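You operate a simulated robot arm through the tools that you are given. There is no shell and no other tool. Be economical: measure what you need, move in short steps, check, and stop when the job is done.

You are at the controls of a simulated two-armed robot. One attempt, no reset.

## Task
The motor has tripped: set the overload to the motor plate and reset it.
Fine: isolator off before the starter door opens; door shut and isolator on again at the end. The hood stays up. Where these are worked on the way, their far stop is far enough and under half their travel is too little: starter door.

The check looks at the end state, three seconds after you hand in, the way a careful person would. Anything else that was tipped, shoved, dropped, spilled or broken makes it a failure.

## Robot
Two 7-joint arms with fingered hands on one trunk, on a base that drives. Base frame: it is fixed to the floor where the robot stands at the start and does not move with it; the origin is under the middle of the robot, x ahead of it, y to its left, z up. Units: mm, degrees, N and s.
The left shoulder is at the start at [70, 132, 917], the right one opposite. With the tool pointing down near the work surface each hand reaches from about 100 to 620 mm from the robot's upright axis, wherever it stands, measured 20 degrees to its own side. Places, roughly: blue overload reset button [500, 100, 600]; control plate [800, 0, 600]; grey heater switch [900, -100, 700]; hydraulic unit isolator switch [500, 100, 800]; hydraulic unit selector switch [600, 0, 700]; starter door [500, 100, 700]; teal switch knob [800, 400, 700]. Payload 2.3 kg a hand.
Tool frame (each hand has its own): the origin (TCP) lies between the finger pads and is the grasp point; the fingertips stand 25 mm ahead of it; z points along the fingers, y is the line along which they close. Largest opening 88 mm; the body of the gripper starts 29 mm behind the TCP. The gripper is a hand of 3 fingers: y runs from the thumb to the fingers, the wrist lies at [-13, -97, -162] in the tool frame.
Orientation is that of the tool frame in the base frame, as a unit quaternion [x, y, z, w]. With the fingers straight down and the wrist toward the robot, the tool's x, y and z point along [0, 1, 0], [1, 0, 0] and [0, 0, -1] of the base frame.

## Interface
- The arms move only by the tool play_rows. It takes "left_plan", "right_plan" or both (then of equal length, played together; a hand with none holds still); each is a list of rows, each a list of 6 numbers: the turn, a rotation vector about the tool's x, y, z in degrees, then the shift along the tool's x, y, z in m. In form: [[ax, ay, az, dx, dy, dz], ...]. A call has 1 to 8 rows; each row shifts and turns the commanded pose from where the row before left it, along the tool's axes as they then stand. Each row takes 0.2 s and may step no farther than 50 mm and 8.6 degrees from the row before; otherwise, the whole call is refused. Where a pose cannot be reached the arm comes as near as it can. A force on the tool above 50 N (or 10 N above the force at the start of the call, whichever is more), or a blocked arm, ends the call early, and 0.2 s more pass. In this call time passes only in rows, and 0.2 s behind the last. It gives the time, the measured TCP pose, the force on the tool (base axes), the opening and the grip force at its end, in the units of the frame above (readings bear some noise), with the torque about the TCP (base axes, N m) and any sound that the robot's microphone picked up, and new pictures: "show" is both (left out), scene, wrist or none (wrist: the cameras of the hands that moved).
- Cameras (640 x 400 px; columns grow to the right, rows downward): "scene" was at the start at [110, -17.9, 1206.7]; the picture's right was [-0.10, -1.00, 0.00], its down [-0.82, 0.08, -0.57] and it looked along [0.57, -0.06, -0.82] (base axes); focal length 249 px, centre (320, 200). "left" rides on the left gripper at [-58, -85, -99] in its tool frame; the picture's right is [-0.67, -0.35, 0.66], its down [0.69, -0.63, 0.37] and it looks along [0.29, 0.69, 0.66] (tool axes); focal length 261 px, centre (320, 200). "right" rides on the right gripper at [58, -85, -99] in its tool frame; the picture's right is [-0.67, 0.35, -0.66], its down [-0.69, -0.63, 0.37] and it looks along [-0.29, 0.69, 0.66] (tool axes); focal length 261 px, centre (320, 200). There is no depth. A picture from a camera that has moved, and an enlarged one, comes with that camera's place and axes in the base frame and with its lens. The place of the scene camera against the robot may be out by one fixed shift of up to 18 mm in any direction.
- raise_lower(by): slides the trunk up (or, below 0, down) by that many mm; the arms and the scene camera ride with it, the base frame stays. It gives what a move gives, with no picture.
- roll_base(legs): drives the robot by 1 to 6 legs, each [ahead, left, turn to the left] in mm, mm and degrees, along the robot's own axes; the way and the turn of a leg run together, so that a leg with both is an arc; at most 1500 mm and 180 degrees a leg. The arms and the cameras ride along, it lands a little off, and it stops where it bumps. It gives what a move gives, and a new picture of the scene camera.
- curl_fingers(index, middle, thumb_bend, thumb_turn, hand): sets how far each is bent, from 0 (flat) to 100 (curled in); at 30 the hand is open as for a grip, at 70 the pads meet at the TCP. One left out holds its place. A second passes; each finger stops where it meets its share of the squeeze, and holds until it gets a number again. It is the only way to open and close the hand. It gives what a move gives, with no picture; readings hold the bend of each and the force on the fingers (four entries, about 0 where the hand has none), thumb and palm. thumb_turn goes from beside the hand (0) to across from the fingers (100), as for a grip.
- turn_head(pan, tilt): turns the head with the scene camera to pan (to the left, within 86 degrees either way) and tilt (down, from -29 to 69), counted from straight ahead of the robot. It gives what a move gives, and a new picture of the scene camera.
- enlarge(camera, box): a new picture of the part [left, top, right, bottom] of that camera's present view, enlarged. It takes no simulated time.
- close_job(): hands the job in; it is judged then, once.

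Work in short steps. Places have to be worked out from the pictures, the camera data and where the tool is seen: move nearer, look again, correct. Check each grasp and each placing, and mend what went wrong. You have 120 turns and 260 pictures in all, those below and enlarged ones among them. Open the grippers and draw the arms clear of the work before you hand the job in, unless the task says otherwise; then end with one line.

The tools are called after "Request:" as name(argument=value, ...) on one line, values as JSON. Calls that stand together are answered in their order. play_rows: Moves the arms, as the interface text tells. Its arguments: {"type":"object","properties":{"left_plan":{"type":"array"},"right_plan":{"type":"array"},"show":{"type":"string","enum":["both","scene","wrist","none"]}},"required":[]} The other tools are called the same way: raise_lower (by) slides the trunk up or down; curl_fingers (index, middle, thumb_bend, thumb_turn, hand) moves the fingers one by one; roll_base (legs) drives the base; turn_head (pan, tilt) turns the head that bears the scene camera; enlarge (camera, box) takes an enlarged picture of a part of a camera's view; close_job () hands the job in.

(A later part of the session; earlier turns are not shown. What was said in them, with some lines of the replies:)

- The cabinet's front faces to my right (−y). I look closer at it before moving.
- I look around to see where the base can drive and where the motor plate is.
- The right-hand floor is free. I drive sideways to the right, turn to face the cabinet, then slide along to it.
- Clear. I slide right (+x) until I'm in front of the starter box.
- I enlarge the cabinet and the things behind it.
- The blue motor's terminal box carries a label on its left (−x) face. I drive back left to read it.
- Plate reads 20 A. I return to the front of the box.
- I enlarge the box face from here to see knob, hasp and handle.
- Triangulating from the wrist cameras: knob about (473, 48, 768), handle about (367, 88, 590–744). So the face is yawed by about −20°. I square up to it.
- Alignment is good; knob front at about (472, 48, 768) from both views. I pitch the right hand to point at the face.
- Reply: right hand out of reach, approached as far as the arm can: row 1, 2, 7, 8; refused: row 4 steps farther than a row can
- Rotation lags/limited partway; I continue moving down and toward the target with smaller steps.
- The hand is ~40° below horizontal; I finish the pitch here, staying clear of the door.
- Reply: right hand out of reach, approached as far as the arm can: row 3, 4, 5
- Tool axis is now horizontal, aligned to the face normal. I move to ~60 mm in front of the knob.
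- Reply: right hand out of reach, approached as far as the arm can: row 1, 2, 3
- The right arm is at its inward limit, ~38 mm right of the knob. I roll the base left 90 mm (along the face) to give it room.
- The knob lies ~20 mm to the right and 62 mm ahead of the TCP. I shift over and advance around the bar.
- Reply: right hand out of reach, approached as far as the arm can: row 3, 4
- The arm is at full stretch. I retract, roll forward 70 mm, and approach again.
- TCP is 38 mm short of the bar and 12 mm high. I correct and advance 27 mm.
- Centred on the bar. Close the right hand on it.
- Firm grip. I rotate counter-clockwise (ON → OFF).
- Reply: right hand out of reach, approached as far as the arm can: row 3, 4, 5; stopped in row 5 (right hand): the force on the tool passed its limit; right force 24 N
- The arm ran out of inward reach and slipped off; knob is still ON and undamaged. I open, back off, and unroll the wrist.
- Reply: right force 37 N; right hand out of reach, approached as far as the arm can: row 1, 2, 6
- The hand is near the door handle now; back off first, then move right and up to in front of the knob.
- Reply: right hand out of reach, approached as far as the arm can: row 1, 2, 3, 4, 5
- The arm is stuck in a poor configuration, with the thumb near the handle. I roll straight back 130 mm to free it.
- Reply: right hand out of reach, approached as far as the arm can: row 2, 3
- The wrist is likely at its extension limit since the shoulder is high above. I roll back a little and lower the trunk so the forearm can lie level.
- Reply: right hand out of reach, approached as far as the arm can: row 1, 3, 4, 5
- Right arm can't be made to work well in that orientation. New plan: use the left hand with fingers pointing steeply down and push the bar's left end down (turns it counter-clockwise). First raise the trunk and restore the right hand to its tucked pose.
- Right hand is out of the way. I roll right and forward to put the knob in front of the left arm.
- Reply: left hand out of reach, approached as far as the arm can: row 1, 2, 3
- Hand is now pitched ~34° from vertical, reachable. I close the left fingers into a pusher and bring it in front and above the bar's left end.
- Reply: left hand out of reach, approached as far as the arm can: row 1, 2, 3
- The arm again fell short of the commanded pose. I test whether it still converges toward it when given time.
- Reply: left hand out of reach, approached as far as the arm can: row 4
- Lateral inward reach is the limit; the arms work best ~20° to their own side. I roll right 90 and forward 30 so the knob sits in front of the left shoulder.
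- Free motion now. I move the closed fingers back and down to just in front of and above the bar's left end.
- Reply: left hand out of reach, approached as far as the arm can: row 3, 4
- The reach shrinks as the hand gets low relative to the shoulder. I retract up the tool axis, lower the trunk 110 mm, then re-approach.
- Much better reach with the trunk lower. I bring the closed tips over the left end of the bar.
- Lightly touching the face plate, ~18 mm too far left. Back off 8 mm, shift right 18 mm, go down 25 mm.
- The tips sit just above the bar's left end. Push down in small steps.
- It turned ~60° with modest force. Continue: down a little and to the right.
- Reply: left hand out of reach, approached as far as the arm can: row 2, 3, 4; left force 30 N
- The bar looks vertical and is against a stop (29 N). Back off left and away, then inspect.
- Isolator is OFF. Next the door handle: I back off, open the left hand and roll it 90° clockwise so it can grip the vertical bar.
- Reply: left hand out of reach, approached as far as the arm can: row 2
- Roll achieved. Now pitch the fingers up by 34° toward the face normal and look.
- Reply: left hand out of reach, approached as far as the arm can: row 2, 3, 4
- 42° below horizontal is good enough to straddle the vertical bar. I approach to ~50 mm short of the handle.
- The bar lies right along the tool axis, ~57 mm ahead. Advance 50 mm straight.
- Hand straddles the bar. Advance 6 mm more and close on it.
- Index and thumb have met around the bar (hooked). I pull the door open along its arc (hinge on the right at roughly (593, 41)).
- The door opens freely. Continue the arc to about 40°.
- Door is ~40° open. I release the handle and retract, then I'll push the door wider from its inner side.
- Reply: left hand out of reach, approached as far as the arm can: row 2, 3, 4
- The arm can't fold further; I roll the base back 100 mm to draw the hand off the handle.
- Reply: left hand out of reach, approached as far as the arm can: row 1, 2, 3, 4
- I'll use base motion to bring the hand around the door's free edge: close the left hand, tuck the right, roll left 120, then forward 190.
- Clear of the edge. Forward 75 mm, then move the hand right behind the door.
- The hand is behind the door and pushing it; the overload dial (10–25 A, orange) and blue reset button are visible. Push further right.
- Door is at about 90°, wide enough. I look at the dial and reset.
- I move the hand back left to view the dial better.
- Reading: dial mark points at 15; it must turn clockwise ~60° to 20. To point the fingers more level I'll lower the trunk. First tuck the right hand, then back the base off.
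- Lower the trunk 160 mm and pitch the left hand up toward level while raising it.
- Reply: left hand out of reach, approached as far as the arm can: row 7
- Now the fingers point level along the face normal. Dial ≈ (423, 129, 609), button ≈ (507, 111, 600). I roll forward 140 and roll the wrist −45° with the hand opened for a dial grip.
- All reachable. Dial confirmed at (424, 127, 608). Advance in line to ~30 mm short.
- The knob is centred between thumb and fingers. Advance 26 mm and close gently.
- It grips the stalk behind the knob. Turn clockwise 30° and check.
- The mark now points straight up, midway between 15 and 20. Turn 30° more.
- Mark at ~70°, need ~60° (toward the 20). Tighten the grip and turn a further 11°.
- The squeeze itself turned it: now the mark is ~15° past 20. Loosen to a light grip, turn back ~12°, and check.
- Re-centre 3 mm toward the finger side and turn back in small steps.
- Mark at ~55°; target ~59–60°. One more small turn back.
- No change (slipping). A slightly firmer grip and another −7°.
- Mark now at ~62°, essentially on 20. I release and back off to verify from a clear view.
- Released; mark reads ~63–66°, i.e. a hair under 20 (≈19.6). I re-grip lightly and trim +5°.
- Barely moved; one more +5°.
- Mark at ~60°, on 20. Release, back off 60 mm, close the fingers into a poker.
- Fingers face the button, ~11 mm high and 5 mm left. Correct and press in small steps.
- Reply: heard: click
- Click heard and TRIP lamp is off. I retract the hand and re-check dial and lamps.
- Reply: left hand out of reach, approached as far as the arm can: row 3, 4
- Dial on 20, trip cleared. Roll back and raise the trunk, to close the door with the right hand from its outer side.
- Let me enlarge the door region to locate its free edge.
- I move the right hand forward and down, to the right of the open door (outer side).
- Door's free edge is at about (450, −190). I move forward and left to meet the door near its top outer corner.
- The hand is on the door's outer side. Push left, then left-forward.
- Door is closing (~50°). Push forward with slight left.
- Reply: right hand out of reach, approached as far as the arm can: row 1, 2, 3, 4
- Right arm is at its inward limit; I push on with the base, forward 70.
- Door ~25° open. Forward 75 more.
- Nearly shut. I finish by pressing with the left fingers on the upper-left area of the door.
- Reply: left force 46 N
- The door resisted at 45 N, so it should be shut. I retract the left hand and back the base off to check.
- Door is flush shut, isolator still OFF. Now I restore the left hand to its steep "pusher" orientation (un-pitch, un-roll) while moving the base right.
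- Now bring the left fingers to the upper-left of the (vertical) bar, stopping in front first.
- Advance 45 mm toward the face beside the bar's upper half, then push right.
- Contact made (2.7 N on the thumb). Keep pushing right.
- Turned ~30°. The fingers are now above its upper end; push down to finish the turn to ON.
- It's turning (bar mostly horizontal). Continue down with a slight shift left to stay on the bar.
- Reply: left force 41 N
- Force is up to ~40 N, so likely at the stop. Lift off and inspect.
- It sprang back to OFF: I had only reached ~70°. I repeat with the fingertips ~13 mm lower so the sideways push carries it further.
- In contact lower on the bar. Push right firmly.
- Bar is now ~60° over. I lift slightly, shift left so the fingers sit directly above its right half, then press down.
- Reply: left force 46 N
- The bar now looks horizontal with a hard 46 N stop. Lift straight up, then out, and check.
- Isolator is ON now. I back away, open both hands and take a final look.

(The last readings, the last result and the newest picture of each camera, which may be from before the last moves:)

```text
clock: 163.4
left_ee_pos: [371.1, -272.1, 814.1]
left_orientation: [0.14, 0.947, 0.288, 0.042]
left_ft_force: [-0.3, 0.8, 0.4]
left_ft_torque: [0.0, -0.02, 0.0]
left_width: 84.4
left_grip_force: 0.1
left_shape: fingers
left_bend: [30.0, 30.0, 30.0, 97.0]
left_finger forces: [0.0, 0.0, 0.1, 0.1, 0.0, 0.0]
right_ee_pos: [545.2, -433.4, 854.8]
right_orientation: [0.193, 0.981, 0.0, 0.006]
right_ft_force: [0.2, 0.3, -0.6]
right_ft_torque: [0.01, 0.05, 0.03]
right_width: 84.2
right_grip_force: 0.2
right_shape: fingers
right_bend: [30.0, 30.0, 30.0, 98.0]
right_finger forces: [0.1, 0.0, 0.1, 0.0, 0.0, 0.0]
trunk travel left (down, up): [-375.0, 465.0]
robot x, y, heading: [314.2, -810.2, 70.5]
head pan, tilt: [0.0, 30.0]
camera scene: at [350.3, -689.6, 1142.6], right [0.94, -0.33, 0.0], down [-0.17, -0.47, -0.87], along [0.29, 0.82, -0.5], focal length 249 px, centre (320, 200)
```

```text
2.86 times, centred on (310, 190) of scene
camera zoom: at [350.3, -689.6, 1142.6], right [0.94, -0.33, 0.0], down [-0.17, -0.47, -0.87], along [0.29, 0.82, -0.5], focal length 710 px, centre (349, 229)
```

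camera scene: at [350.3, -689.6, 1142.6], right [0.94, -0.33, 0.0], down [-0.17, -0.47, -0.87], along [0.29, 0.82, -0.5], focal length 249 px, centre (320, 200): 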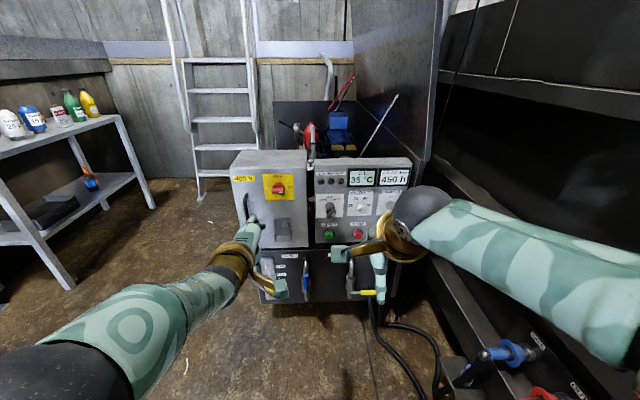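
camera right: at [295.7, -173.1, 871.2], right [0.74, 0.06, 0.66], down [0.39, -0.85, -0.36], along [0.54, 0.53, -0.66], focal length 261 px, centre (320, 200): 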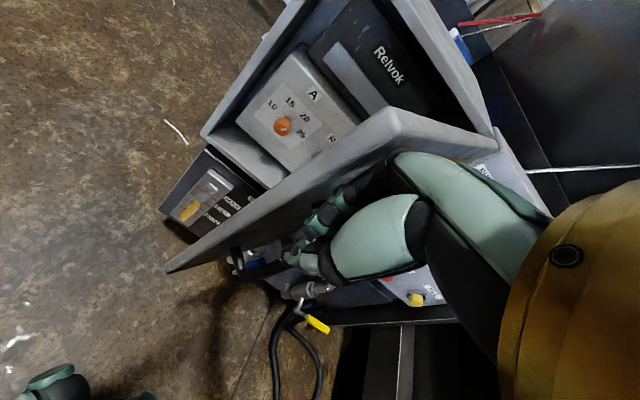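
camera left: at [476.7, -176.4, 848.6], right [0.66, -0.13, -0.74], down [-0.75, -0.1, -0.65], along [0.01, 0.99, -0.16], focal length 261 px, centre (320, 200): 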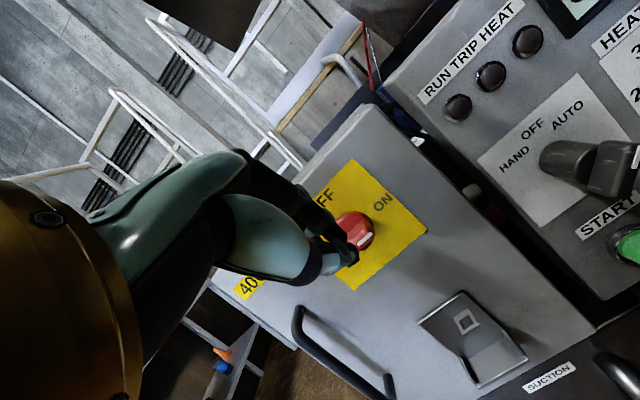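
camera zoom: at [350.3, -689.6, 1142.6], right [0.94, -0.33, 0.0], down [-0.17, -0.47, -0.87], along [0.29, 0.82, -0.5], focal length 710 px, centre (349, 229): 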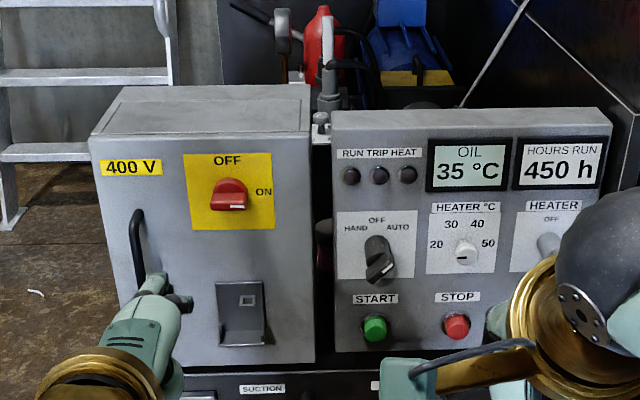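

Everything looks right; one closer check that the door is flush.

Request:
enlarge(camera="scene", box=[225, 140, 315, 200])

```text
6.67 times, centred on (270, 170) of scene
camera zoom: at [350.3, -689.6, 1142.6], right [0.94, -0.33, 0.0], down [-0.17, -0.47, -0.87], along [0.29, 0.82, -0.5], focal length 1658 px, centre (653, 400)
```

zoom: 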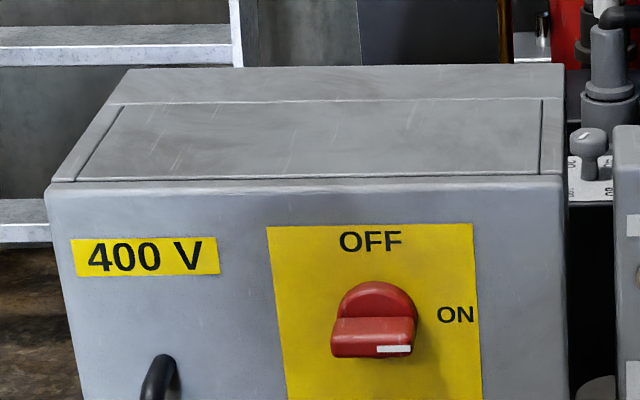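

The door is flush, the isolator points to ON, the overload is set and reset, and both hands are open and clear. Handing in.

Request:
close_job()

```text
The job is handed in.
```

The overload is set to 20 A, matching the motor plate, and has been reset; the TRIP lamp went out. The isolator was off before the door was opened. At hand-in the door was shut and the isolator was back on. The hood was not touched.
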